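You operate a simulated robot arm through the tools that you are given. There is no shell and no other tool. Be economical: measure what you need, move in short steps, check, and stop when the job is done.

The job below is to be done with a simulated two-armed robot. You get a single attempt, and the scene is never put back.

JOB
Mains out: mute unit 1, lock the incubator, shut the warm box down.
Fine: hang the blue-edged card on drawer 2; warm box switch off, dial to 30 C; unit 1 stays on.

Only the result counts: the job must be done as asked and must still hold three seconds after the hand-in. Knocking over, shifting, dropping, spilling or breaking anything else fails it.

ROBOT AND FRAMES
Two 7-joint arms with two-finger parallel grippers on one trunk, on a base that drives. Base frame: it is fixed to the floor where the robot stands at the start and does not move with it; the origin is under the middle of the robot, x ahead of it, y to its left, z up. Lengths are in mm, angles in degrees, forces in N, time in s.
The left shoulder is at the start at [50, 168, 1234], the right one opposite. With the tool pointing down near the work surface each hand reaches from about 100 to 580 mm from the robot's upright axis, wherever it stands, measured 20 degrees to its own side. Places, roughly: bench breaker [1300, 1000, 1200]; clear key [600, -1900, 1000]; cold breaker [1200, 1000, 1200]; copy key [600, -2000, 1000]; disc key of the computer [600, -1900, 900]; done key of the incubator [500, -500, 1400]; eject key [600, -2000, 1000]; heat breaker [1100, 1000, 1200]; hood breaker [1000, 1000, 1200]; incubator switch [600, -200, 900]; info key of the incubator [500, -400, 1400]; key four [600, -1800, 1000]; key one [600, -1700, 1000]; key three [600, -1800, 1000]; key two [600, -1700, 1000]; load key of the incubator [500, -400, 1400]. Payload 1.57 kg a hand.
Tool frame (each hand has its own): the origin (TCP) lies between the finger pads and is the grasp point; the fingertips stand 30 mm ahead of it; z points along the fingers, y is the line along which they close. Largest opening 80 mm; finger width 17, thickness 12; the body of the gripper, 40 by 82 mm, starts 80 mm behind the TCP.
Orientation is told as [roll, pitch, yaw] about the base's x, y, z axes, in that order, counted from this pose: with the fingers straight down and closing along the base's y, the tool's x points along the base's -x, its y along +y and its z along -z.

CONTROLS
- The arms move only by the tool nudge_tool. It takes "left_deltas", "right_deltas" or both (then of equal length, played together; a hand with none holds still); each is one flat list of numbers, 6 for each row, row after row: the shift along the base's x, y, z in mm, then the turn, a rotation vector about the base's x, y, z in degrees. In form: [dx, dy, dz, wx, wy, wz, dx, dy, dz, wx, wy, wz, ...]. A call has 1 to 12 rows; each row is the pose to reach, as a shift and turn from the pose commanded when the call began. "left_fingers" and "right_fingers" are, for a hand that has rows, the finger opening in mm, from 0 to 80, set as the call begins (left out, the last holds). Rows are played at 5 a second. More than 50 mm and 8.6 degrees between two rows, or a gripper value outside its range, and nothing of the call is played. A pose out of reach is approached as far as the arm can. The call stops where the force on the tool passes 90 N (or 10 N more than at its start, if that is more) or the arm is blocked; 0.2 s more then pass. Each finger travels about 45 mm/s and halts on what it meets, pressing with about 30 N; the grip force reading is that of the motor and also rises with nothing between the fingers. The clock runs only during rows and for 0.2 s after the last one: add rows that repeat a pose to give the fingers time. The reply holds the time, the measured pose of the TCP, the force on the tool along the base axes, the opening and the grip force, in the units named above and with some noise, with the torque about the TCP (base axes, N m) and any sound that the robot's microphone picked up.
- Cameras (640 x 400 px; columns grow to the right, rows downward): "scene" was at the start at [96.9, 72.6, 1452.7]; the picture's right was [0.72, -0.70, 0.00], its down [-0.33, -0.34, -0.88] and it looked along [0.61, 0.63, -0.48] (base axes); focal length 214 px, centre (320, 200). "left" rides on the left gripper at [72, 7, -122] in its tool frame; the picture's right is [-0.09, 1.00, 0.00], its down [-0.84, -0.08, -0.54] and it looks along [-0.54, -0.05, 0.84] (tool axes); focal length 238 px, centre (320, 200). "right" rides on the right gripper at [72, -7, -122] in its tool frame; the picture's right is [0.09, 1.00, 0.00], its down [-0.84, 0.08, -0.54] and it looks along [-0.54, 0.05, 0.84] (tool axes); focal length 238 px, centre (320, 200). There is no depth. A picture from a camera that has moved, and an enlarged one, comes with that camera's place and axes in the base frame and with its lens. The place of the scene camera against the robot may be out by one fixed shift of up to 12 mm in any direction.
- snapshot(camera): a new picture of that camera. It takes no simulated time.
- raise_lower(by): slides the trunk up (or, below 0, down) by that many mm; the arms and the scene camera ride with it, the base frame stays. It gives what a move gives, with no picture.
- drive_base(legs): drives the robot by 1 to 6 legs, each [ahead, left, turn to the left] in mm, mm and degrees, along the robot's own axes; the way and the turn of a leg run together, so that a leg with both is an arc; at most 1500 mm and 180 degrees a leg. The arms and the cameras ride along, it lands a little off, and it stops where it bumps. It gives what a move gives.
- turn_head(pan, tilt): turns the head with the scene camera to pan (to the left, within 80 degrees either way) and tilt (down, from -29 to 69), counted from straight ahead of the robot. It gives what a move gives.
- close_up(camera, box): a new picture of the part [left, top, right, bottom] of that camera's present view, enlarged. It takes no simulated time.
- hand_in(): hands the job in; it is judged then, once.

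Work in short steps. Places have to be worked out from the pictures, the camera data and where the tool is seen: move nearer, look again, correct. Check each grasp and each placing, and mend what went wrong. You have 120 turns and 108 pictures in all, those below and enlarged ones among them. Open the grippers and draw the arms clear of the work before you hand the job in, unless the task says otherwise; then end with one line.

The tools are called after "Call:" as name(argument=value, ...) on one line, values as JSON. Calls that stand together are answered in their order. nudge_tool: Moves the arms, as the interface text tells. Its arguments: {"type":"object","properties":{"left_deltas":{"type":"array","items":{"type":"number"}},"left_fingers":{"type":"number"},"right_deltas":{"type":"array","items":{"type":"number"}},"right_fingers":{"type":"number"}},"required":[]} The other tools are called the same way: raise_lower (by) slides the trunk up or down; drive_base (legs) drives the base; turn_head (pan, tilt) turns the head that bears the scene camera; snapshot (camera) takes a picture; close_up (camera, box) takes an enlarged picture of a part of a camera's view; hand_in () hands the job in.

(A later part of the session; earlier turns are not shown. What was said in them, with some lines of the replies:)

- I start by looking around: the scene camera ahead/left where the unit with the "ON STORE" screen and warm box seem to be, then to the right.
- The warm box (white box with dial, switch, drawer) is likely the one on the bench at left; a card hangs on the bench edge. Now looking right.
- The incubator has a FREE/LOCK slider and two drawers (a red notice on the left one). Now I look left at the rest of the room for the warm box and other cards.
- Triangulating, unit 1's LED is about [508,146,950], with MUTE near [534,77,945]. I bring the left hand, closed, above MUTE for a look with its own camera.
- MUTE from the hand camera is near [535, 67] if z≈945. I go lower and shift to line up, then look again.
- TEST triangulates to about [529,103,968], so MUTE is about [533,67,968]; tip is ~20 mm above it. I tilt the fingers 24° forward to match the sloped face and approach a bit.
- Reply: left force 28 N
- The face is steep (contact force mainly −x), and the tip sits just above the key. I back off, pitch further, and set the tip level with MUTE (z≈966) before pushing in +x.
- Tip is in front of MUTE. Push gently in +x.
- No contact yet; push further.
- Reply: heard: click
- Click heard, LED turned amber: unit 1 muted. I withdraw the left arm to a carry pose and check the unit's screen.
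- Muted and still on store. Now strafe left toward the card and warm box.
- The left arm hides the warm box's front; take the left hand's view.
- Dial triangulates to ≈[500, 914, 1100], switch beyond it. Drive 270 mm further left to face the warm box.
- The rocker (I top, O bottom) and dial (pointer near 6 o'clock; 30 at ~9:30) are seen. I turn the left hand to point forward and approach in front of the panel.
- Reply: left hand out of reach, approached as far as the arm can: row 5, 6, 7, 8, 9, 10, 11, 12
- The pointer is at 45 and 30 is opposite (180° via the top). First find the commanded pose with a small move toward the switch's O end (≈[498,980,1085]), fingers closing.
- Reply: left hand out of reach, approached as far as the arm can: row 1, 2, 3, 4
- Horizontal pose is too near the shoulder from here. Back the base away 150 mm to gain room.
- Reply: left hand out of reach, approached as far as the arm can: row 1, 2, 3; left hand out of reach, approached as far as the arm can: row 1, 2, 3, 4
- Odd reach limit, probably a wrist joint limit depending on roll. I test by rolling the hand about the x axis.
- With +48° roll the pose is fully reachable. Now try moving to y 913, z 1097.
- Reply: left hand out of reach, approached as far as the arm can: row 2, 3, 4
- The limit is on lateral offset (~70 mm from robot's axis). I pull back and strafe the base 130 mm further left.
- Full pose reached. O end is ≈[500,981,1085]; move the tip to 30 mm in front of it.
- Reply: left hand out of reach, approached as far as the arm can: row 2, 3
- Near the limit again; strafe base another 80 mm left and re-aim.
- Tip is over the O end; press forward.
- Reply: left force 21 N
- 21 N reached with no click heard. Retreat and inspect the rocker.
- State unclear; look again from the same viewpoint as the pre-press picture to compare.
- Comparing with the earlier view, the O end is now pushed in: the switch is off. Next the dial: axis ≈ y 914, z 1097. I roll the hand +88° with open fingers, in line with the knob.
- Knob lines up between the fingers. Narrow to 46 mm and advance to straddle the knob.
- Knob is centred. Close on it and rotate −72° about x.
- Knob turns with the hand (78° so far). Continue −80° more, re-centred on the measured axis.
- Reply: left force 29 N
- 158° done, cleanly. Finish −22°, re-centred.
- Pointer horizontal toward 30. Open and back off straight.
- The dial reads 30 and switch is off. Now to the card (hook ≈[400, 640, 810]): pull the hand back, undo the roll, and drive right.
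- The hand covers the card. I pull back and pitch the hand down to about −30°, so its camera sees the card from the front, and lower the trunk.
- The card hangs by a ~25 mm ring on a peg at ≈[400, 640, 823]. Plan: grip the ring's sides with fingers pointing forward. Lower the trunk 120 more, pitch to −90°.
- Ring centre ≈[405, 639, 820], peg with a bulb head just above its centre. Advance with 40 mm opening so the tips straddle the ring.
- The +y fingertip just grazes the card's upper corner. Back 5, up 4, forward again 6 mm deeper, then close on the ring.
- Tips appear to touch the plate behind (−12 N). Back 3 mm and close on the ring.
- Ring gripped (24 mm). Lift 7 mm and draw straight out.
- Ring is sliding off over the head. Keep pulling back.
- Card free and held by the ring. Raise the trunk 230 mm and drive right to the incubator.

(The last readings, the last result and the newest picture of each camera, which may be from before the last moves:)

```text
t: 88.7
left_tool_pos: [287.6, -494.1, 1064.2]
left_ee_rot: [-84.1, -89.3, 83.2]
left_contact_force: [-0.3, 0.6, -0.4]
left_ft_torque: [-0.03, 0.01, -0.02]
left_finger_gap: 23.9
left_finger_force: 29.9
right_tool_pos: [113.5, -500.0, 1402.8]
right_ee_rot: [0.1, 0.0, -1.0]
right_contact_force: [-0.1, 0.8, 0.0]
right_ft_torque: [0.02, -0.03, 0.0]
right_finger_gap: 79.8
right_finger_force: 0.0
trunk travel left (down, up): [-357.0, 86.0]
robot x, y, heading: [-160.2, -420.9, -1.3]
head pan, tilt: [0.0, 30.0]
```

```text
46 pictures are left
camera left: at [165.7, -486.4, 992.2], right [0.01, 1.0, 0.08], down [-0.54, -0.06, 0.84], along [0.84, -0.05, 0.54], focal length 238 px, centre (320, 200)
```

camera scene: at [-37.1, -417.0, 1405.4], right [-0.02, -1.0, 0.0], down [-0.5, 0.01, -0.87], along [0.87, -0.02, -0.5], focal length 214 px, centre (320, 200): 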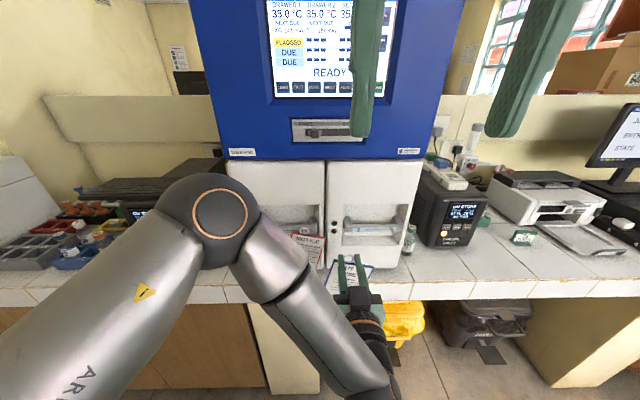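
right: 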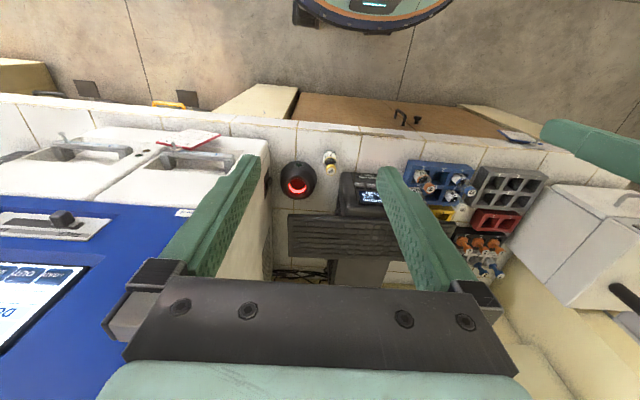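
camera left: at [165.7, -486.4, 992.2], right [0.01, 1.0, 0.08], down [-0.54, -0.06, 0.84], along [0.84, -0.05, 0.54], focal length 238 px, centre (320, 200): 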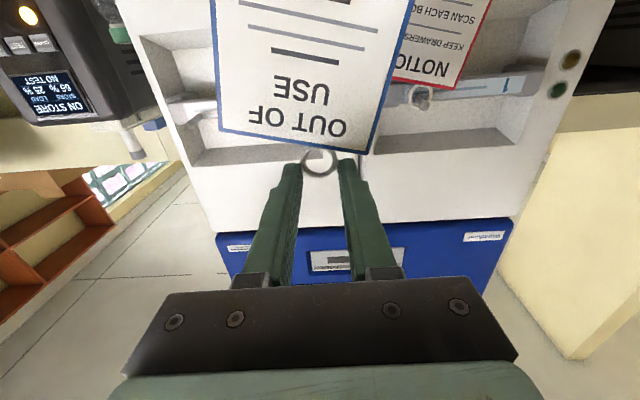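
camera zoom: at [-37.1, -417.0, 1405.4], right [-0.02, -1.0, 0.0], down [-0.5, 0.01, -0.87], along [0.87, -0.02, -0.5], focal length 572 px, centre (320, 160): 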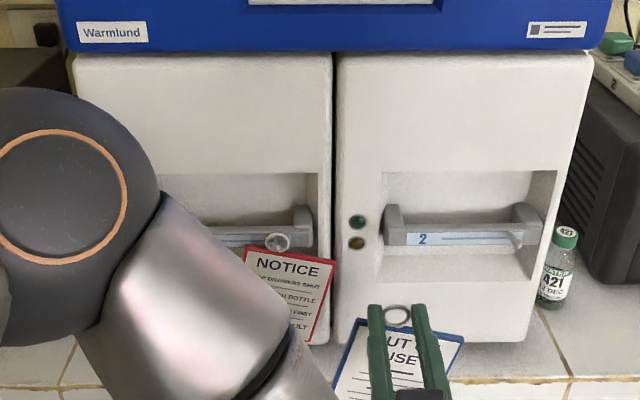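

Drawer 2 is the right one (labelled "2"), and its handle has a small peg near its right end. Zoom in on it.

Call:
close_up(camera="scene", box=[335, 200, 415, 255])

```text
7.27 times, centred on (375, 228) of scene
camera zoom: at [-37.1, -417.0, 1405.4], right [-0.02, -1.0, 0.0], down [-0.5, 0.01, -0.87], along [0.87, -0.02, -0.5], focal length 1560 px, centre (-80, 0)
```

zoom: 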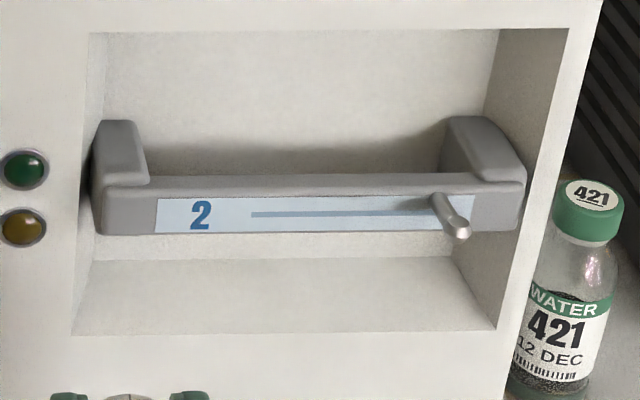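

Call:
close_up(camera="left", box=[130, 60, 250, 160])

```text
4.00 times, centred on (190, 110) of left
camera zoom: at [165.7, -486.4, 992.2], right [0.01, 1.0, 0.08], down [-0.54, -0.06, 0.84], along [0.84, -0.05, 0.54], focal length 953 px, centre (840, 560)
```

zoom: 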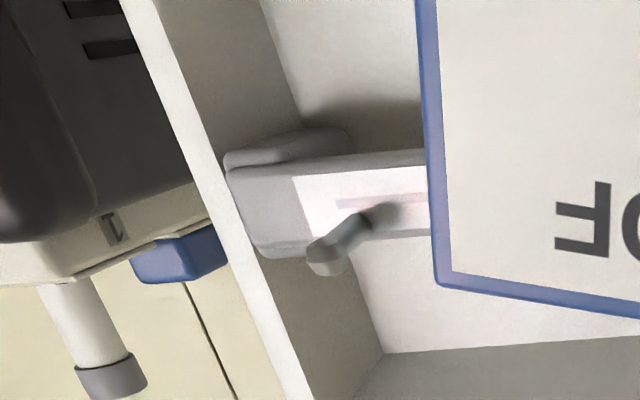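

Peg tip triangulates to ≈[412, −626, 1048], base on the handle face x≈437. Drive right 140 mm so the hand is in line.

Call:
drive_base(legs=[[0, -135, 1]])

Call:
snapshot(camera="left")

Call:
close_up(camera="scene", box=[290, 190, 390, 260])

```text
t: 90.6
left_tool_pos: [287.0, -621.9, 1065.1]
left_ee_rot: [-83.7, -89.3, 83.9]
left_contact_force: [1.4, 0.5, -0.2]
left_ft_torque: [-0.01, -0.02, 0.04]
left_finger_gap: 23.8
left_finger_force: 30.0
right_tool_pos: [112.9, -631.2, 1402.3]
right_ee_rot: [0.0, 0.0, 0.0]
right_contact_force: [0.7, -0.1, 0.4]
right_ft_torque: [0.04, -0.02, 0.0]
right_finger_gap: 80.3
right_finger_force: 0.1
trunk travel left (down, up): [-357.0, 86.0]
robot x, y, heading: [-164.0, -561.3, 0.1]
head pan, tilt: [0.0, 30.0]
```

```text
43 pictures are left
camera left: at [165.4, -617.3, 992.2], right [0.0, 1.0, 0.08], down [-0.54, -0.07, 0.84], along [0.84, -0.04, 0.54], focal length 238 px, centre (320, 200)
```

left: 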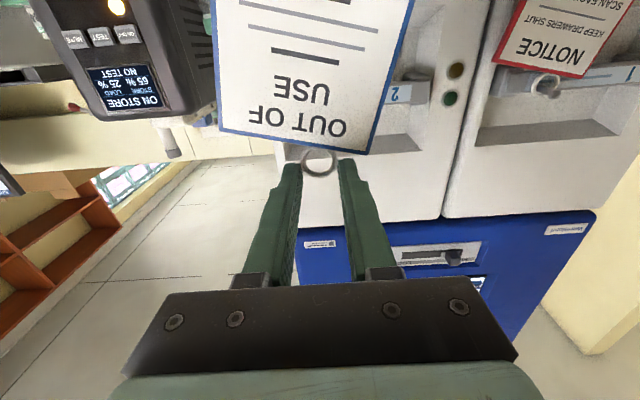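

```text
5.71 times, centred on (340, 225) of scene
camera zoom: at [-38.3, -551.4, 1405.4], right [0.0, -1.0, 0.0], down [-0.5, 0.0, -0.87], along [0.87, 0.0, -0.5], focal length 1226 px, centre (206, 57)
```

zoom: 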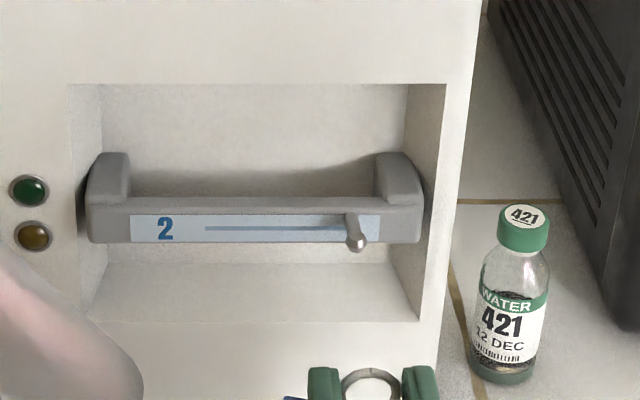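

Correcting the scene shift with the ring's known place, the peg tip is ≈[416, −628, 1049]. Move the ring to 20 mm in front of it, aligned.

Call:
nudge_tool(left_deltas=[30, -5, -9, 0, 0, 0, 60, -5.5, -9.5, 0, 0, 0, 76, -5.5, -9.5, 0, 0, 0, 76, -5.5, -9.5, 0, 0, 0])

Call:
close_up(camera="scene", box=[300, 200, 380, 256])

Call:
close_up(camera="left", box=[240, 80, 400, 180])

```text
t: 91.6
left_tool_pos: [362.8, -627.7, 1055.3]
left_ee_rot: [-84.0, -89.3, 84.3]
left_contact_force: [-0.6, 1.0, 0.7]
left_ft_torque: [-0.02, 0.04, 0.01]
left_finger_gap: 24.0
left_finger_force: 29.3
right_tool_pos: [113.3, -630.7, 1401.3]
right_ee_rot: [0.1, 0.0, -0.2]
right_contact_force: [-0.6, -0.7, -0.3]
right_ft_torque: [0.0, 0.0, -0.03]
right_finger_gap: 80.4
right_finger_force: 0.0
trunk travel left (down, up): [-357.0, 86.0]
robot x, y, heading: [-159.3, -559.5, 0.0]
head pan, tilt: [0.0, 30.0]
```

```text
7.14 times, centred on (340, 228) of scene
camera zoom: at [-38.4, -551.0, 1405.4], right [0.0, -1.0, 0.0], down [-0.5, 0.0, -0.87], along [0.87, 0.0, -0.5], focal length 1532 px, centre (177, 0)
```

zoom: 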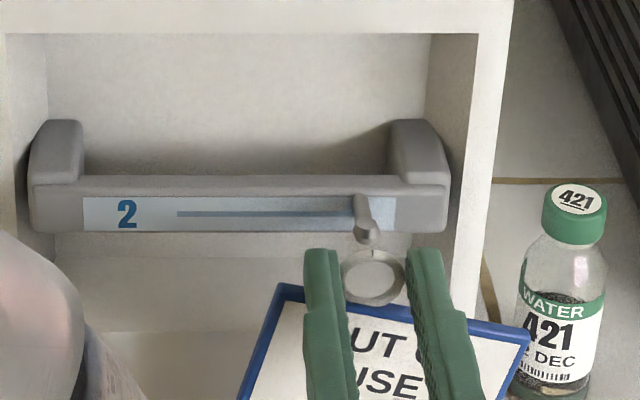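

```text
4.00 times, centred on (320, 130) of left
camera zoom: at [242.4, -622.6, 983.5], right [0.0, 1.0, 0.08], down [-0.54, -0.07, 0.84], along [0.84, -0.04, 0.54], focal length 953 px, centre (320, 480)
```

zoom: 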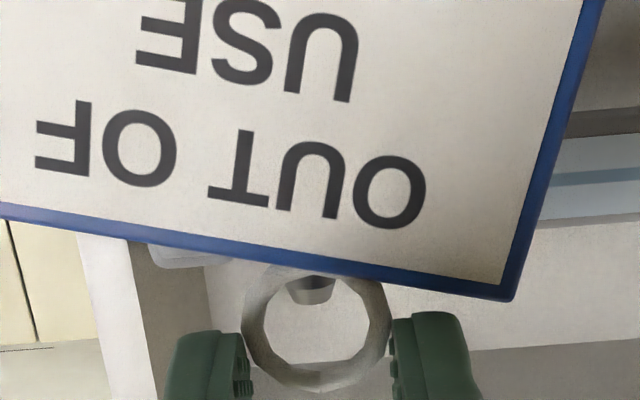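

Ring and peg line up within ~2 mm. Advance over the peg.

Call:
nudge_tool(left_deltas=[10, -1, 1, 0, 0, 0, 18, -1, 1, 0, 0, 0, 26, -1, 1, 0, 0, 0, 32, -1, 1, 0, 0, 0])

Call:
close_up(camera="left", box=[240, 80, 400, 180])

Call:
close_up(camera="scene", box=[300, 200, 380, 256])

```text
t: 92.6
left_tool_pos: [395.6, -628.9, 1055.9]
left_ee_rot: [-81.2, -89.3, 81.5]
left_contact_force: [-1.4, -0.1, -0.7]
left_ft_torque: [0.0, 0.0, -0.02]
left_finger_gap: 23.8
left_finger_force: 30.1
right_tool_pos: [112.8, -630.2, 1402.3]
right_ee_rot: [0.1, 0.0, -0.1]
right_contact_force: [-0.3, -0.1, 0.0]
right_ft_torque: [0.0, -0.01, -0.02]
right_finger_gap: 80.0
right_finger_force: 0.0
trunk travel left (down, up): [-357.0, 86.0]
robot x, y, heading: [-160.0, -554.8, -0.0]
head pan, tilt: [0.0, 30.0]
```

```text
4.00 times, centred on (320, 130) of left
camera zoom: at [273.9, -623.0, 984.4], right [0.0, 1.0, 0.08], down [-0.54, -0.07, 0.84], along [0.84, -0.04, 0.54], focal length 953 px, centre (320, 480)
```

zoom: 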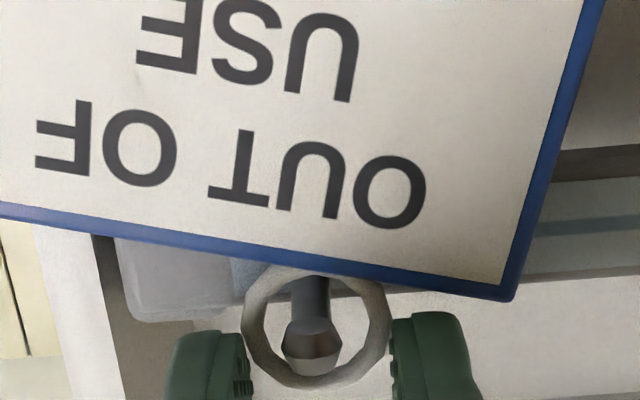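

```text
7.14 times, centred on (340, 228) of scene
camera zoom: at [-38.3, -551.0, 1405.4], right [0.0, -1.0, 0.0], down [-0.5, 0.0, -0.87], along [0.87, 0.0, -0.5], focal length 1532 px, centre (177, 0)
```

zoom: 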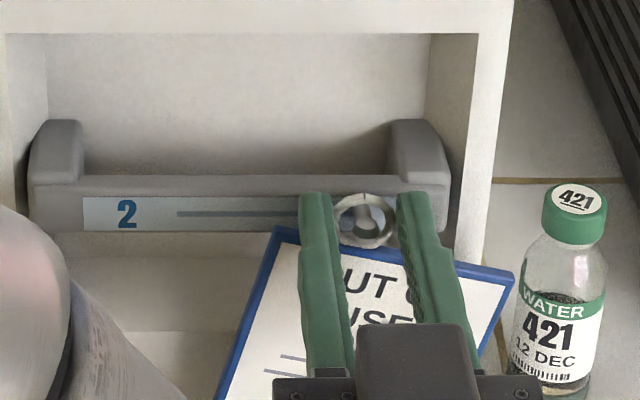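

Peg passes through the ring. Go 6 mm deeper, then lower until the ring hangs on the peg.

Call:
nudge_tool(left_deltas=[4, 0, 0, 0, 0, 0, 6, 0, -2, 0, 0, 0, 6, 0, -5, 0, 0, 0, 6, 0, -8, 0, 0, 0, 6, 0, -8, 0, 0, 0])

Call:
close_up(camera="left", box=[240, 80, 400, 180])

```text
t: 93.8
left_tool_pos: [401.1, -628.6, 1049.4]
left_ee_rot: [-110.8, -89.1, 111.0]
left_contact_force: [0.3, 0.0, 9.8]
left_ft_torque: [0.0, -0.28, 0.0]
left_finger_gap: 23.7
left_finger_force: 30.1
right_tool_pos: [111.8, -630.7, 1402.4]
right_ee_rot: [0.0, -0.1, -0.1]
right_contact_force: [0.2, -0.3, 0.2]
right_ft_torque: [0.0, 0.0, -0.01]
right_finger_gap: 80.3
right_finger_force: 0.0
trunk travel left (down, up): [-357.0, 86.0]
robot x, y, heading: [-161.1, -558.3, -0.1]
head pan, tilt: [0.0, 30.0]
```

```text
4.00 times, centred on (320, 130) of left
camera zoom: at [280.1, -623.5, 977.2], right [-0.01, 1.0, 0.08], down [-0.55, -0.07, 0.83], along [0.84, -0.04, 0.54], focal length 953 px, centre (320, 480)
```

zoom: 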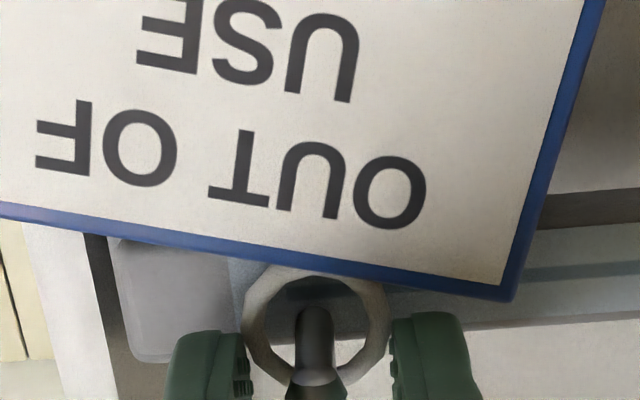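

Ring rests on the peg (≈10 N up). Ease 1 mm up and open the fingers.

Call:
nudge_tool(left_deltas=[0, 0, 1, 0, 0, 0, 0, 0, 1, 0, 0, 0, 0, 0, 1, 0, 0, 0, 0, 0, 1, 0, 0, 0], left_fingers=42)

Call:
close_up(camera="left", box=[240, 80, 400, 180])

```text
t: 94.8
left_tool_pos: [400.4, -627.8, 1048.2]
left_ee_rot: [-83.3, -89.2, 83.5]
left_contact_force: [-0.4, -0.1, 0.2]
left_ft_torque: [0.01, 0.0, -0.01]
left_finger_gap: 41.9
left_finger_force: 0.1
right_tool_pos: [113.2, -630.8, 1402.1]
right_ee_rot: [0.1, 0.0, 0.0]
right_contact_force: [-0.2, -0.4, -1.1]
right_ft_torque: [0.0, -0.04, 0.01]
right_finger_gap: 80.1
right_finger_force: 0.1
trunk travel left (down, up): [-357.0, 86.0]
robot x, y, heading: [-160.8, -555.1, 0.1]
head pan, tilt: [0.0, 30.0]
```

```text
4.00 times, centred on (320, 130) of left
camera zoom: at [280.0, -623.2, 975.9], right [0.0, 1.0, 0.08], down [-0.54, -0.07, 0.84], along [0.84, -0.04, 0.54], focal length 953 px, centre (320, 480)
```

zoom: 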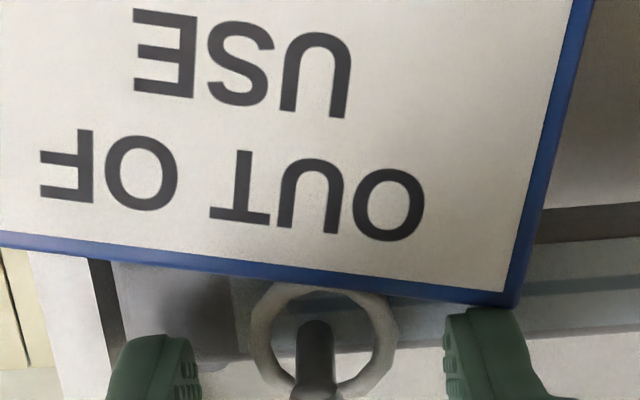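

Released and hanging. Raise 3 mm for corner clearance and back straight out.

Call:
nudge_tool(left_deltas=[0, 0, 3, 0, 0, 0, -10, 0, 3, 0, 0, 0, -30, 0, 3, 0, 0, 0, -70, 0, 3, 0, 0, 0, -110, 0, 3, 0, 0, 0])

Call:
close_up(camera="scene", box=[260, 190, 400, 290])

```text
t: 96.0
left_tool_pos: [290.2, -628.5, 1050.8]
left_ee_rot: [-88.1, -89.4, 88.5]
left_contact_force: [0.0, 0.2, -0.1]
left_ft_torque: [-0.01, 0.01, 0.0]
left_finger_gap: 42.2
left_finger_force: 0.0
right_tool_pos: [112.6, -630.4, 1403.3]
right_ee_rot: [0.2, 0.0, -0.2]
right_contact_force: [-1.1, -0.2, 0.5]
right_ft_torque: [-0.01, 0.0, 0.01]
right_finger_gap: 80.0
right_finger_force: 0.0
trunk travel left (down, up): [-357.0, 86.0]
robot x, y, heading: [-158.9, -559.1, -0.1]
head pan, tilt: [0.0, 30.0]
```

```text
4.00 times, centred on (330, 240) of scene
camera zoom: at [-38.5, -551.1, 1405.5], right [0.0, -1.0, 0.0], down [-0.5, 0.0, -0.87], along [0.87, 0.0, -0.5], focal length 858 px, centre (280, 40)
```

zoom: 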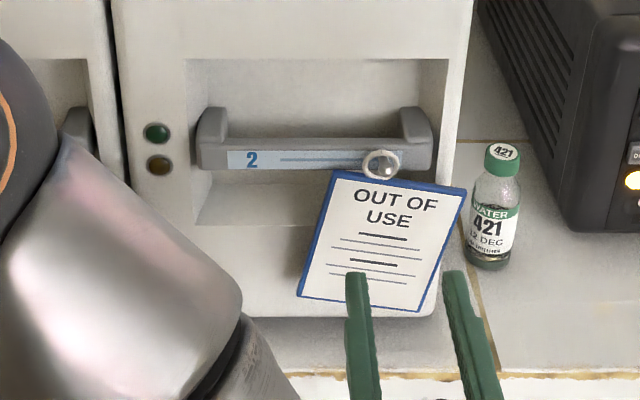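

The card hangs on drawer 2's peg. Now the lock: raise the trunk, shift the base left 130 mm, and look at the slider.

Call:
raise_lower(by=80)

Call:
drive_base(legs=[[0, 130, 0]])

Call:
turn_head(pan=0, tilt=15)

Call:
snapshot(camera="scene")

```text
t: 97.1
left_tool_pos: [289.7, -629.0, 1130.6]
left_ee_rot: [-83.3, -89.3, 83.6]
left_contact_force: [0.5, 0.3, 0.4]
left_ft_torque: [0.01, 0.0, 0.03]
left_finger_gap: 42.1
left_finger_force: 0.0
right_tool_pos: [113.6, -631.6, 1482.8]
right_ee_rot: [0.1, 0.0, -0.1]
right_contact_force: [-0.1, -0.2, -0.1]
right_ft_torque: [-0.02, -0.02, 0.0]
right_finger_gap: 79.8
right_finger_force: 0.0
trunk travel left (down, up): [-437.0, 6.0]
robot x, y, heading: [-161.3, -557.9, 0.0]
head pan, tilt: [0.0, 30.0]
```

```text
t: 98.9
left_tool_pos: [289.5, -497.3, 1131.6]
left_ee_rot: [-84.1, -89.1, 84.4]
left_contact_force: [-0.1, 1.1, 0.0]
left_ft_torque: [-0.01, 0.0, 0.02]
left_finger_gap: 42.1
left_finger_force: 0.1
right_tool_pos: [113.6, -500.6, 1481.5]
right_ee_rot: [0.1, 0.0, -0.1]
right_contact_force: [0.6, 0.1, 0.4]
right_ft_torque: [-0.03, -0.01, 0.0]
right_finger_gap: 80.0
right_finger_force: 0.1
trunk travel left (down, up): [-437.0, 6.0]
robot x, y, heading: [-163.9, -426.0, -0.1]
head pan, tilt: [0.0, 30.0]
```

```text
t: 99.7
left_tool_pos: [290.8, -498.8, 1131.3]
left_ee_rot: [-83.7, -89.3, 84.1]
left_contact_force: [-0.2, 0.6, -0.7]
left_ft_torque: [0.03, 0.0, 0.0]
left_finger_gap: 42.1
left_finger_force: 0.1
right_tool_pos: [113.9, -501.2, 1482.5]
right_ee_rot: [0.2, 0.0, -0.2]
right_contact_force: [-0.2, 0.2, 0.3]
right_ft_torque: [-0.01, -0.01, -0.03]
right_finger_gap: 79.9
right_finger_force: 0.1
trunk travel left (down, up): [-437.0, 6.0]
robot x, y, heading: [-161.8, -429.9, 0.2]
head pan, tilt: [0.0, 15.0]
```

```text
34 pictures are left
camera scene: at [-35.3, -421.5, 1509.6], right [0.0, -1.0, 0.0], down [-0.26, 0.0, -0.97], along [0.97, 0.0, -0.26], focal length 214 px, centre (320, 200)
```

scene: 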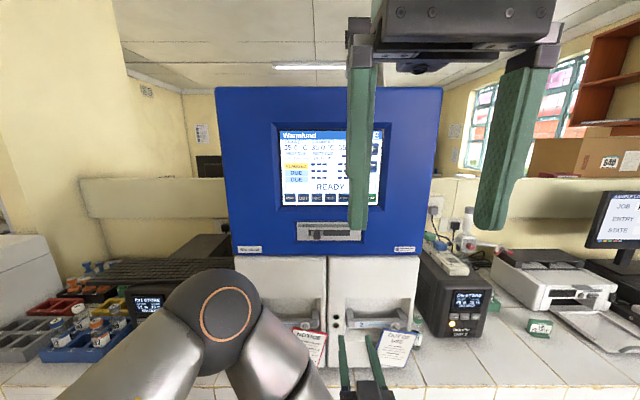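

Call:
close_up(camera="scene", box=[285, 205, 375, 260])

Call:
snapshot(camera="left")

```text
7.11 times, centred on (330, 232) of scene
camera zoom: at [-35.3, -421.5, 1509.6], right [0.0, -1.0, 0.0], down [-0.26, 0.0, -0.97], along [0.97, 0.0, -0.26], focal length 1525 px, centre (249, -31)
```

zoom: 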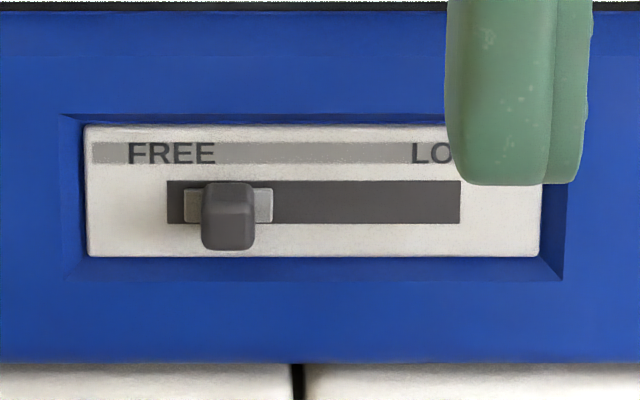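

```text
32 pictures are left
camera left: at [168.7, -493.8, 1058.5], right [-0.01, 1.0, 0.08], down [-0.54, -0.07, 0.84], along [0.84, -0.04, 0.54], focal length 238 px, centre (320, 200)
```

left: 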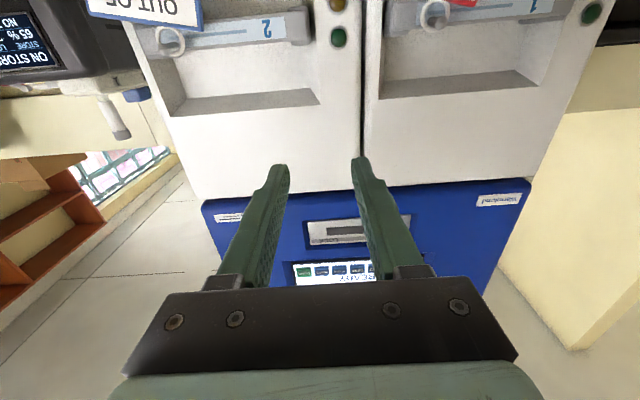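

Slider knob ≈[434, −420, 1300], to be slid ~57 mm toward −y (LOCK). Bring the left hand up in front of it, open 42 mm.

Call:
nudge_tool(left_deltas=[10, 16, 40, 0, 0, 0, 20, 32, 80, 0, 0, 0, 30, 48, 120, 0, 0, 0, 45, 64, 155, 0, 0, 0, 60, 79, 170, 0, 0, 0, 60, 79, 170, 0, 0, 0])

Call:
snapshot(camera="left")

Call:
close_up(camera="scene", box=[275, 200, 375, 270])

```text
t: 101.1
left_tool_pos: [348.0, -419.4, 1300.6]
left_ee_rot: [-84.1, -89.3, 84.3]
left_contact_force: [1.6, 0.3, 0.0]
left_ft_torque: [0.05, 0.01, 0.01]
left_finger_gap: 42.3
left_finger_force: 0.1
right_tool_pos: [113.5, -502.6, 1482.5]
right_ee_rot: [0.2, -0.1, -0.1]
right_contact_force: [-0.1, -0.1, 0.1]
right_ft_torque: [0.03, -0.03, 0.0]
right_finger_gap: 79.8
right_finger_force: 0.1
trunk travel left (down, up): [-437.0, 6.0]
robot x, y, heading: [-164.2, -427.8, 0.0]
head pan, tilt: [0.0, 15.0]
```

```text
31 pictures are left
camera left: at [226.8, -413.9, 1228.3], right [0.0, 1.0, 0.08], down [-0.54, -0.07, 0.84], along [0.84, -0.04, 0.54], focal length 238 px, centre (320, 200)
```

left: 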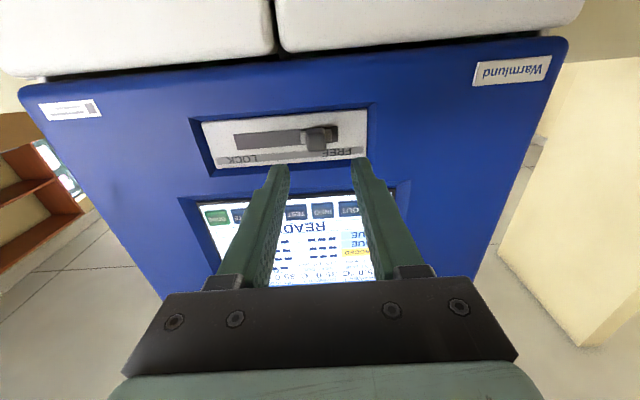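

```text
5.71 times, centred on (325, 235) of scene
camera zoom: at [-35.5, -421.8, 1509.7], right [0.0, -1.0, 0.0], down [-0.26, 0.0, -0.97], along [0.97, 0.0, -0.26], focal length 1226 px, centre (291, 0)
```

zoom: 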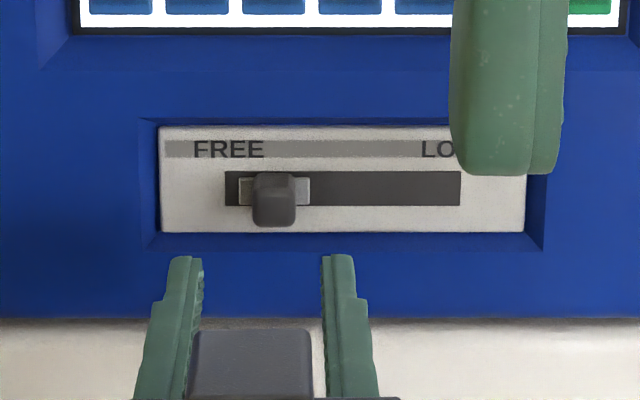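

Knob tip ≈[443, −421, 1299]. Advance so the tips straddle the knob.

Call:
nudge_tool(left_deltas=[30, -2, -1, 0, 0, 0, 55, -2, -1, 0, 0, 0, 65, -2, -1, 0, 0, 0, 72, -2, -1, 0, 0, 0, 76, -2, -1, 0, 0, 0])

Call:
close_up(camera="left", box=[200, 60, 440, 210])

Call:
close_up(camera="scene", box=[275, 200, 375, 270])

```text
t: 102.3
left_tool_pos: [423.4, -423.1, 1297.2]
left_ee_rot: [-71.7, -89.3, 71.9]
left_contact_force: [-19.0, 2.1, -5.5]
left_ft_torque: [-0.02, 0.0, -0.37]
left_finger_gap: 39.8
left_finger_force: 0.1
right_tool_pos: [109.9, -501.0, 1482.3]
right_ee_rot: [0.2, -0.2, 0.0]
right_contact_force: [-1.1, 0.0, -1.1]
right_ft_torque: [-0.01, 0.03, -0.02]
right_finger_gap: 80.1
right_finger_force: 0.1
trunk travel left (down, up): [-437.0, 6.0]
robot x, y, heading: [-163.1, -428.9, -0.3]
head pan, tilt: [0.0, 15.0]
```

```text
2.67 times, centred on (320, 135) of left
camera zoom: at [300.8, -417.6, 1226.6], right [0.0, 1.0, 0.08], down [-0.54, -0.07, 0.84], along [0.84, -0.04, 0.54], focal length 636 px, centre (320, 373)
```

zoom: 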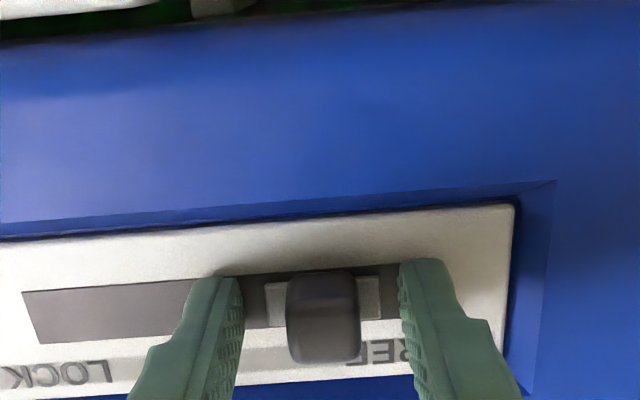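

```text
5.71 times, centred on (325, 235) of scene
camera zoom: at [-38.7, -420.9, 1509.8], right [0.0, -1.0, 0.0], down [-0.26, 0.0, -0.97], along [0.97, 0.0, -0.26], focal length 1226 px, centre (291, 0)
```

zoom: 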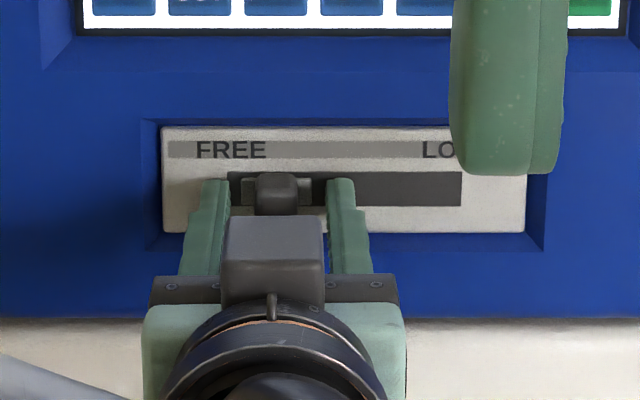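

Tips touch the plate (−19 N). Back off 4 mm, close lightly around the knob and slide toward LOCK.

Call:
nudge_tool(left_deltas=[-5, 0, 1, 0, 0, 0, -5, 0, 1, 0, 0, 0, -5, -10, 1, 0, 0, 0, -5, -20, 1, 0, 0, 0, -5, -30, 1, 0, 0, 0, -5, -40, 1, 0, 0, 0, -5, -48, 1, 0, 0, 0, -5, -48, 1, 0, 0, 0], left_fingers=22)

Call:
close_up(camera="left", box=[200, 60, 440, 210])

```text
t: 104.1
left_tool_pos: [421.5, -469.8, 1300.4]
left_ee_rot: [-83.8, -89.2, 84.0]
left_contact_force: [-0.5, -0.2, -0.4]
left_ft_torque: [0.02, 0.03, -0.01]
left_finger_gap: 22.1
left_finger_force: 0.1
right_tool_pos: [113.1, -500.8, 1482.2]
right_ee_rot: [0.1, 0.0, 0.0]
right_contact_force: [-0.4, -0.3, 0.3]
right_ft_torque: [0.01, -0.01, -0.02]
right_finger_gap: 80.0
right_finger_force: 0.0
trunk travel left (down, up): [-437.0, 6.0]
robot x, y, heading: [-162.4, -430.4, 0.2]
head pan, tilt: [0.0, 15.0]
```

```text
2.67 times, centred on (320, 135) of left
camera zoom: at [299.2, -464.9, 1228.6], right [0.0, 1.0, 0.08], down [-0.54, -0.07, 0.84], along [0.84, -0.04, 0.54], focal length 636 px, centre (320, 373)
```

zoom: 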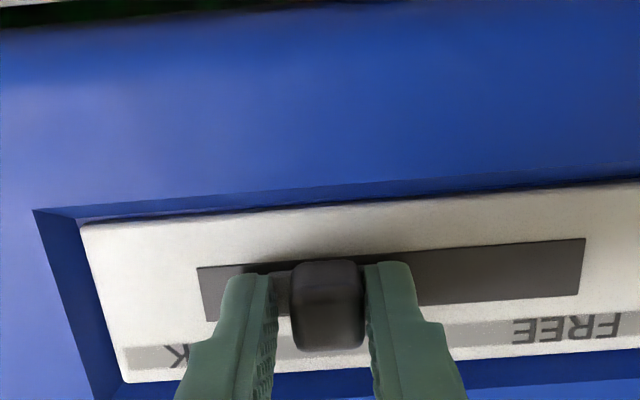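

Knob slides along. Continue in small steps to the end stop.

Call:
nudge_tool(left_deltas=[0, -4, 0, 0, 0, 0, 0, -8, 0, 0, 0, 0, 0, -11, 0, 0, 0, 0, 0, -14, 0, 0, 0, 0, 0, -16, 0, 0, 0, 0])

Call:
close_up(camera="left", box=[200, 60, 440, 210])

```text
t: 105.3
left_tool_pos: [421.3, -482.9, 1300.9]
left_ee_rot: [-82.7, -89.2, 83.2]
left_contact_force: [-0.9, 2.2, -1.2]
left_ft_torque: [0.03, 0.04, 0.01]
left_finger_gap: 24.4
left_finger_force: 1.5
right_tool_pos: [113.7, -501.0, 1482.3]
right_ee_rot: [0.1, -0.1, -0.1]
right_contact_force: [0.0, 0.6, -0.3]
right_ft_torque: [0.01, -0.02, 0.01]
right_finger_gap: 79.8
right_finger_force: 0.1
trunk travel left (down, up): [-437.0, 6.0]
robot x, y, heading: [-163.1, -429.4, 0.0]
head pan, tilt: [0.0, 15.0]
```

```text
2.67 times, centred on (320, 135) of left
camera zoom: at [300.0, -479.4, 1229.3], right [-0.01, 1.0, 0.08], down [-0.54, -0.07, 0.84], along [0.84, -0.04, 0.54], focal length 636 px, centre (320, 373)
```

zoom: 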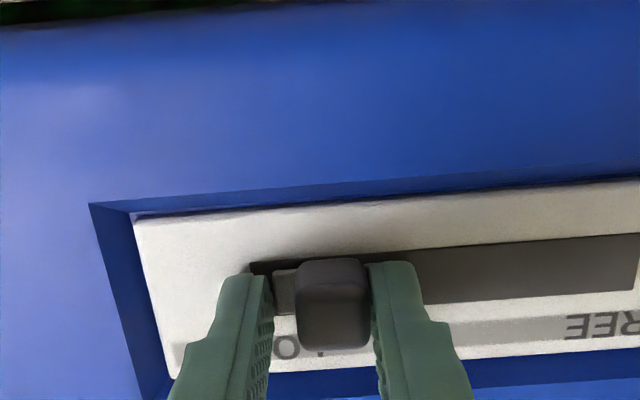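

It seems to have met the stop (finger pushed open). Push another 5 mm to make sure.

Call:
nudge_tool(left_deltas=[0, -3, 0, 0, 0, 0, 0, -6, 0, 0, 0, 0, 0, -6, 0, 0, 0, 0])

Call:
close_up(camera="left", box=[200, 60, 440, 210])

```text
t: 106.1
left_tool_pos: [422.2, -488.1, 1301.9]
left_ee_rot: [-86.2, -89.1, 86.8]
left_contact_force: [-0.5, 10.6, -0.5]
left_ft_torque: [0.05, -0.03, 0.11]
left_finger_gap: 31.8
left_finger_force: 5.2
right_tool_pos: [113.6, -499.4, 1481.5]
right_ee_rot: [-0.1, 0.0, 0.0]
right_contact_force: [-0.2, 0.0, 0.1]
right_ft_torque: [0.01, 0.01, 0.01]
right_finger_gap: 80.0
right_finger_force: 0.0
trunk travel left (down, up): [-437.0, 6.0]
robot x, y, heading: [-164.7, -428.4, 0.2]
head pan, tilt: [0.0, 15.0]
```

```text
2.67 times, centred on (320, 135) of left
camera zoom: at [300.2, -483.9, 1229.3], right [-0.01, 1.0, 0.08], down [-0.54, -0.07, 0.84], along [0.84, -0.03, 0.54], focal length 636 px, centre (320, 373)
```

zoom: 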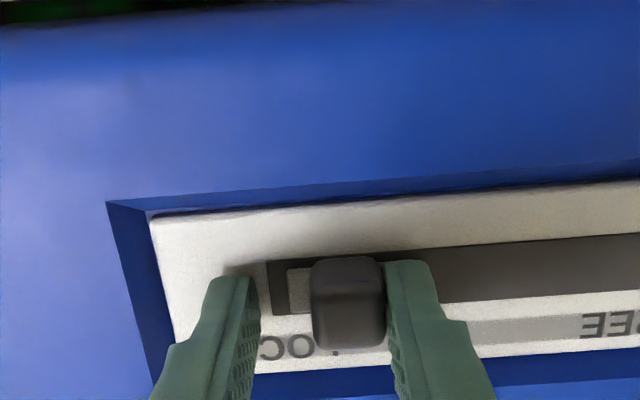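

The knob is at its stop. Ease, open, back off and look.

Call:
nudge_tool(left_deltas=[0, 6, 0, 0, 0, 0, 0, 6, 0, 0, 0, 0, -20, 6, 0, 0, 0, 0, -60, 6, 0, 0, 0, 0, -100, 6, 0, 0, 0, 0], left_fingers=42)

Call:
close_up(camera="left", box=[180, 60, 420, 210])

Call:
close_up(camera="scene", box=[210, 130, 450, 290])

```text
t: 107.3
left_tool_pos: [322.0, -486.7, 1302.3]
left_ee_rot: [-89.0, -89.4, 89.4]
left_contact_force: [-0.3, 0.4, 1.0]
left_ft_torque: [0.0, 0.04, 0.03]
left_finger_gap: 41.7
left_finger_force: 0.0
right_tool_pos: [111.5, -502.2, 1481.8]
right_ee_rot: [0.2, -0.1, 0.0]
right_contact_force: [-1.1, 0.0, -0.9]
right_ft_torque: [0.02, 0.0, 0.02]
right_finger_gap: 80.0
right_finger_force: 0.0
trunk travel left (down, up): [-437.0, 6.0]
robot x, y, heading: [-165.5, -428.7, -0.0]
head pan, tilt: [0.0, 15.0]
```

```text
2.67 times, centred on (300, 135) of left
camera zoom: at [200.4, -481.4, 1230.0], right [0.0, 1.0, 0.08], down [-0.54, -0.07, 0.84], along [0.84, -0.04, 0.54], focal length 636 px, centre (373, 373)
```

zoom: 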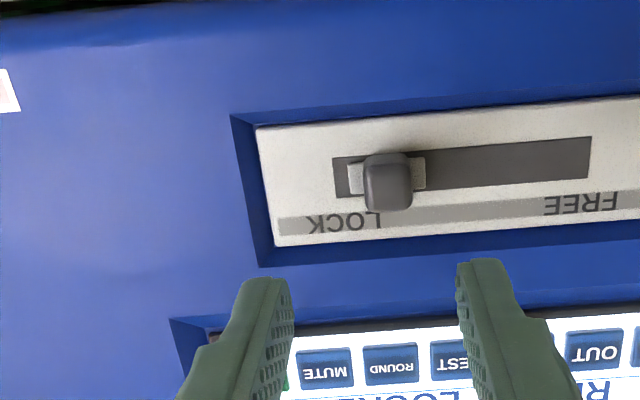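

```text
2.50 times, centred on (330, 210) of scene
camera zoom: at [-36.1, -421.8, 1509.7], right [0.0, -1.0, 0.0], down [-0.26, 0.0, -0.97], along [0.97, 0.0, -0.26], focal length 536 px, centre (295, 175)
```

zoom: 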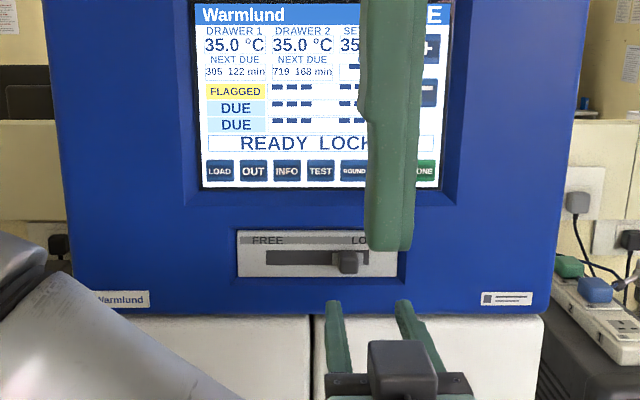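

Display says "READY LOCKED". Withdraw the arm and back the base a little, then verify card, unit 1 and warm box in one look.

Call:
nudge_tool(left_deltas=[-30, 10, 0, 0, 0, 0, -60, 20, 0, 0, 0, 0], left_fingers=60)

Call:
drive_base(legs=[[-150, 0, 0]])

Call:
turn_head(pan=0, tilt=30)

Call:
close_up(camera="scene", box=[300, 140, 460, 260])

Call:
turn_head(pan=50, tilt=25)

Call:
snapshot(camera="scene")

```text
t: 107.9
left_tool_pos: [259.8, -465.1, 1301.7]
left_ee_rot: [-83.6, -89.2, 84.0]
left_contact_force: [0.2, 0.0, 0.5]
left_ft_torque: [0.02, 0.02, 0.01]
left_finger_gap: 60.0
left_finger_force: 0.1
right_tool_pos: [112.5, -501.0, 1482.4]
right_ee_rot: [0.0, 0.0, -0.1]
right_contact_force: [0.0, -0.6, 0.2]
right_ft_torque: [-0.01, 0.02, 0.04]
right_finger_gap: 80.0
right_finger_force: 0.1
trunk travel left (down, up): [-437.0, 6.0]
robot x, y, heading: [-163.8, -428.5, 0.2]
head pan, tilt: [0.0, 15.0]
```

```text
t: 109.3
left_tool_pos: [109.9, -467.8, 1300.8]
left_ee_rot: [-86.1, -89.3, 86.2]
left_contact_force: [0.5, -0.3, -0.3]
left_ft_torque: [0.02, 0.03, 0.02]
left_finger_gap: 60.0
left_finger_force: 0.1
right_tool_pos: [-38.6, -501.0, 1482.0]
right_ee_rot: [0.1, -0.2, -0.2]
right_contact_force: [0.5, -0.5, -0.1]
right_ft_torque: [0.0, 0.0, -0.01]
right_finger_gap: 79.9
right_finger_force: 0.1
trunk travel left (down, up): [-437.0, 6.0]
robot x, y, heading: [-313.4, -430.0, -0.2]
head pan, tilt: [0.0, 15.0]
```

```text
t: 110.0
left_tool_pos: [111.1, -466.6, 1300.5]
left_ee_rot: [-81.8, -89.3, 82.0]
left_contact_force: [-0.4, -0.9, 0.4]
left_ft_torque: [0.01, 0.04, 0.03]
left_finger_gap: 60.0
left_finger_force: 0.0
right_tool_pos: [-37.2, -501.4, 1481.7]
right_ee_rot: [0.1, 0.0, -0.2]
right_contact_force: [0.3, -0.1, 0.0]
right_ft_torque: [-0.02, 0.02, -0.01]
right_finger_gap: 80.1
right_finger_force: 0.2
trunk travel left (down, up): [-437.0, 6.0]
robot x, y, heading: [-307.1, -429.6, -0.0]
head pan, tilt: [0.0, 30.0]
```

```text
3.33 times, centred on (380, 200) of scene
camera zoom: at [-188.2, -421.5, 1485.5], right [0.0, -1.0, 0.0], down [-0.5, 0.0, -0.87], along [0.87, 0.0, -0.5], focal length 715 px, centre (120, 200)
```

zoom: 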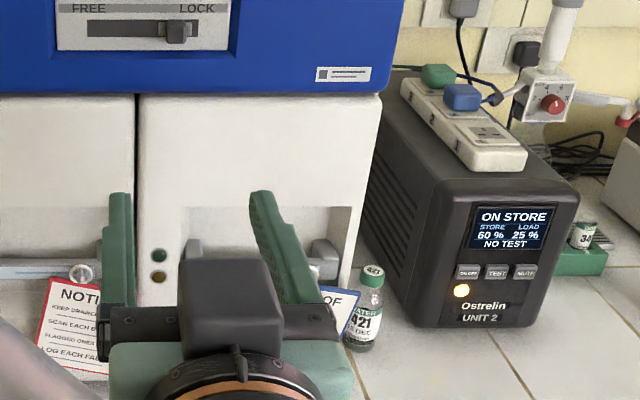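

```text
t: 111.2
left_tool_pos: [111.3, -466.8, 1301.2]
left_ee_rot: [-83.0, -89.3, 83.1]
left_contact_force: [-0.5, -0.3, 0.0]
left_ft_torque: [0.01, 0.0, 0.0]
left_finger_gap: 60.1
left_finger_force: 0.0
right_tool_pos: [-38.0, -501.9, 1481.4]
right_ee_rot: [0.0, -0.1, -0.2]
right_contact_force: [0.2, -0.2, 0.1]
right_ft_torque: [-0.01, 0.02, 0.01]
right_finger_gap: 79.8
right_finger_force: 0.0
trunk travel left (down, up): [-437.0, 6.0]
robot x, y, heading: [-314.9, -429.0, -0.3]
head pan, tilt: [50.0, 25.0]
```

```text
21 pictures are left
camera scene: at [-219.4, -350.9, 1493.4], right [0.76, -0.65, 0.0], down [-0.27, -0.32, -0.91], along [0.59, 0.69, -0.42], focal length 214 px, centre (320, 200)
```

scene: 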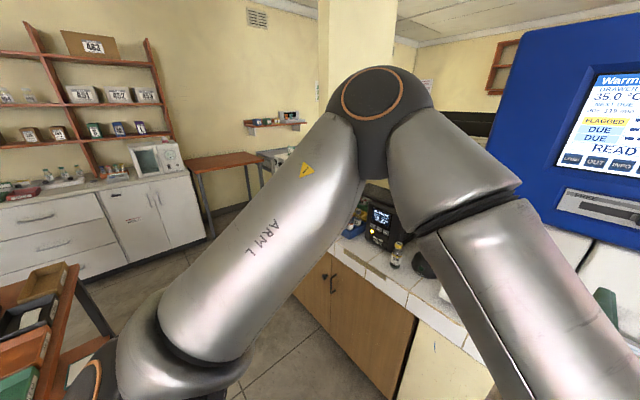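

Call:
close_up(camera="scene", box=[350, 195, 420, 255])

Call:
snapshot(camera="right")

```text
6.67 times, centred on (385, 225) of scene
camera zoom: at [-219.4, -350.9, 1493.4], right [0.76, -0.65, 0.0], down [-0.27, -0.32, -0.91], along [0.59, 0.69, -0.42], focal length 1430 px, centre (-113, 33)
```

zoom: 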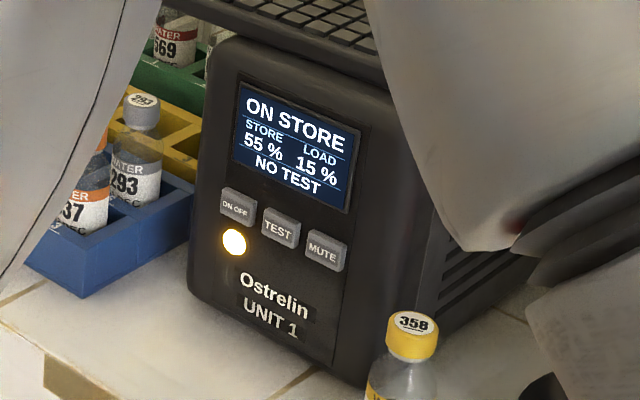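

```text
19 pictures are left
camera right: at [-109.9, -508.5, 1604.3], right [-0.09, 1.0, 0.0], down [0.84, 0.07, 0.54], along [0.54, 0.05, -0.84], focal length 238 px, centre (320, 200)
```

right: 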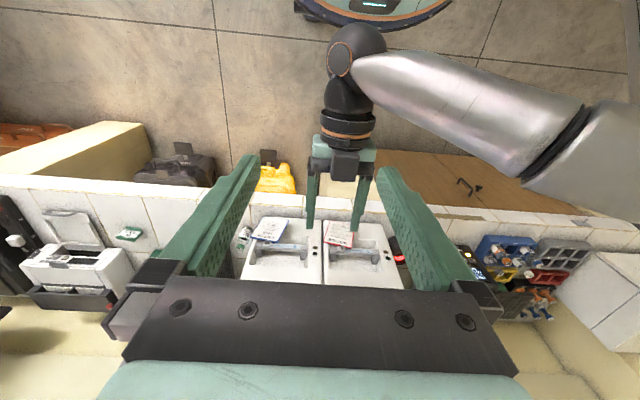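

Unit 1 is muted (amber LED) and still on, the incubator display says "LOCKED", and the blue-edged card is still on drawer 2. The arms are clear, so I hand in.

Call:
hand_in()

```text
The job is handed in.
```

The job is handed in: unit 1 is muted and still on, the incubator is locked, the warm box is switched off with its dial at 30 °C, and the blue-edged card hangs on drawer 2.
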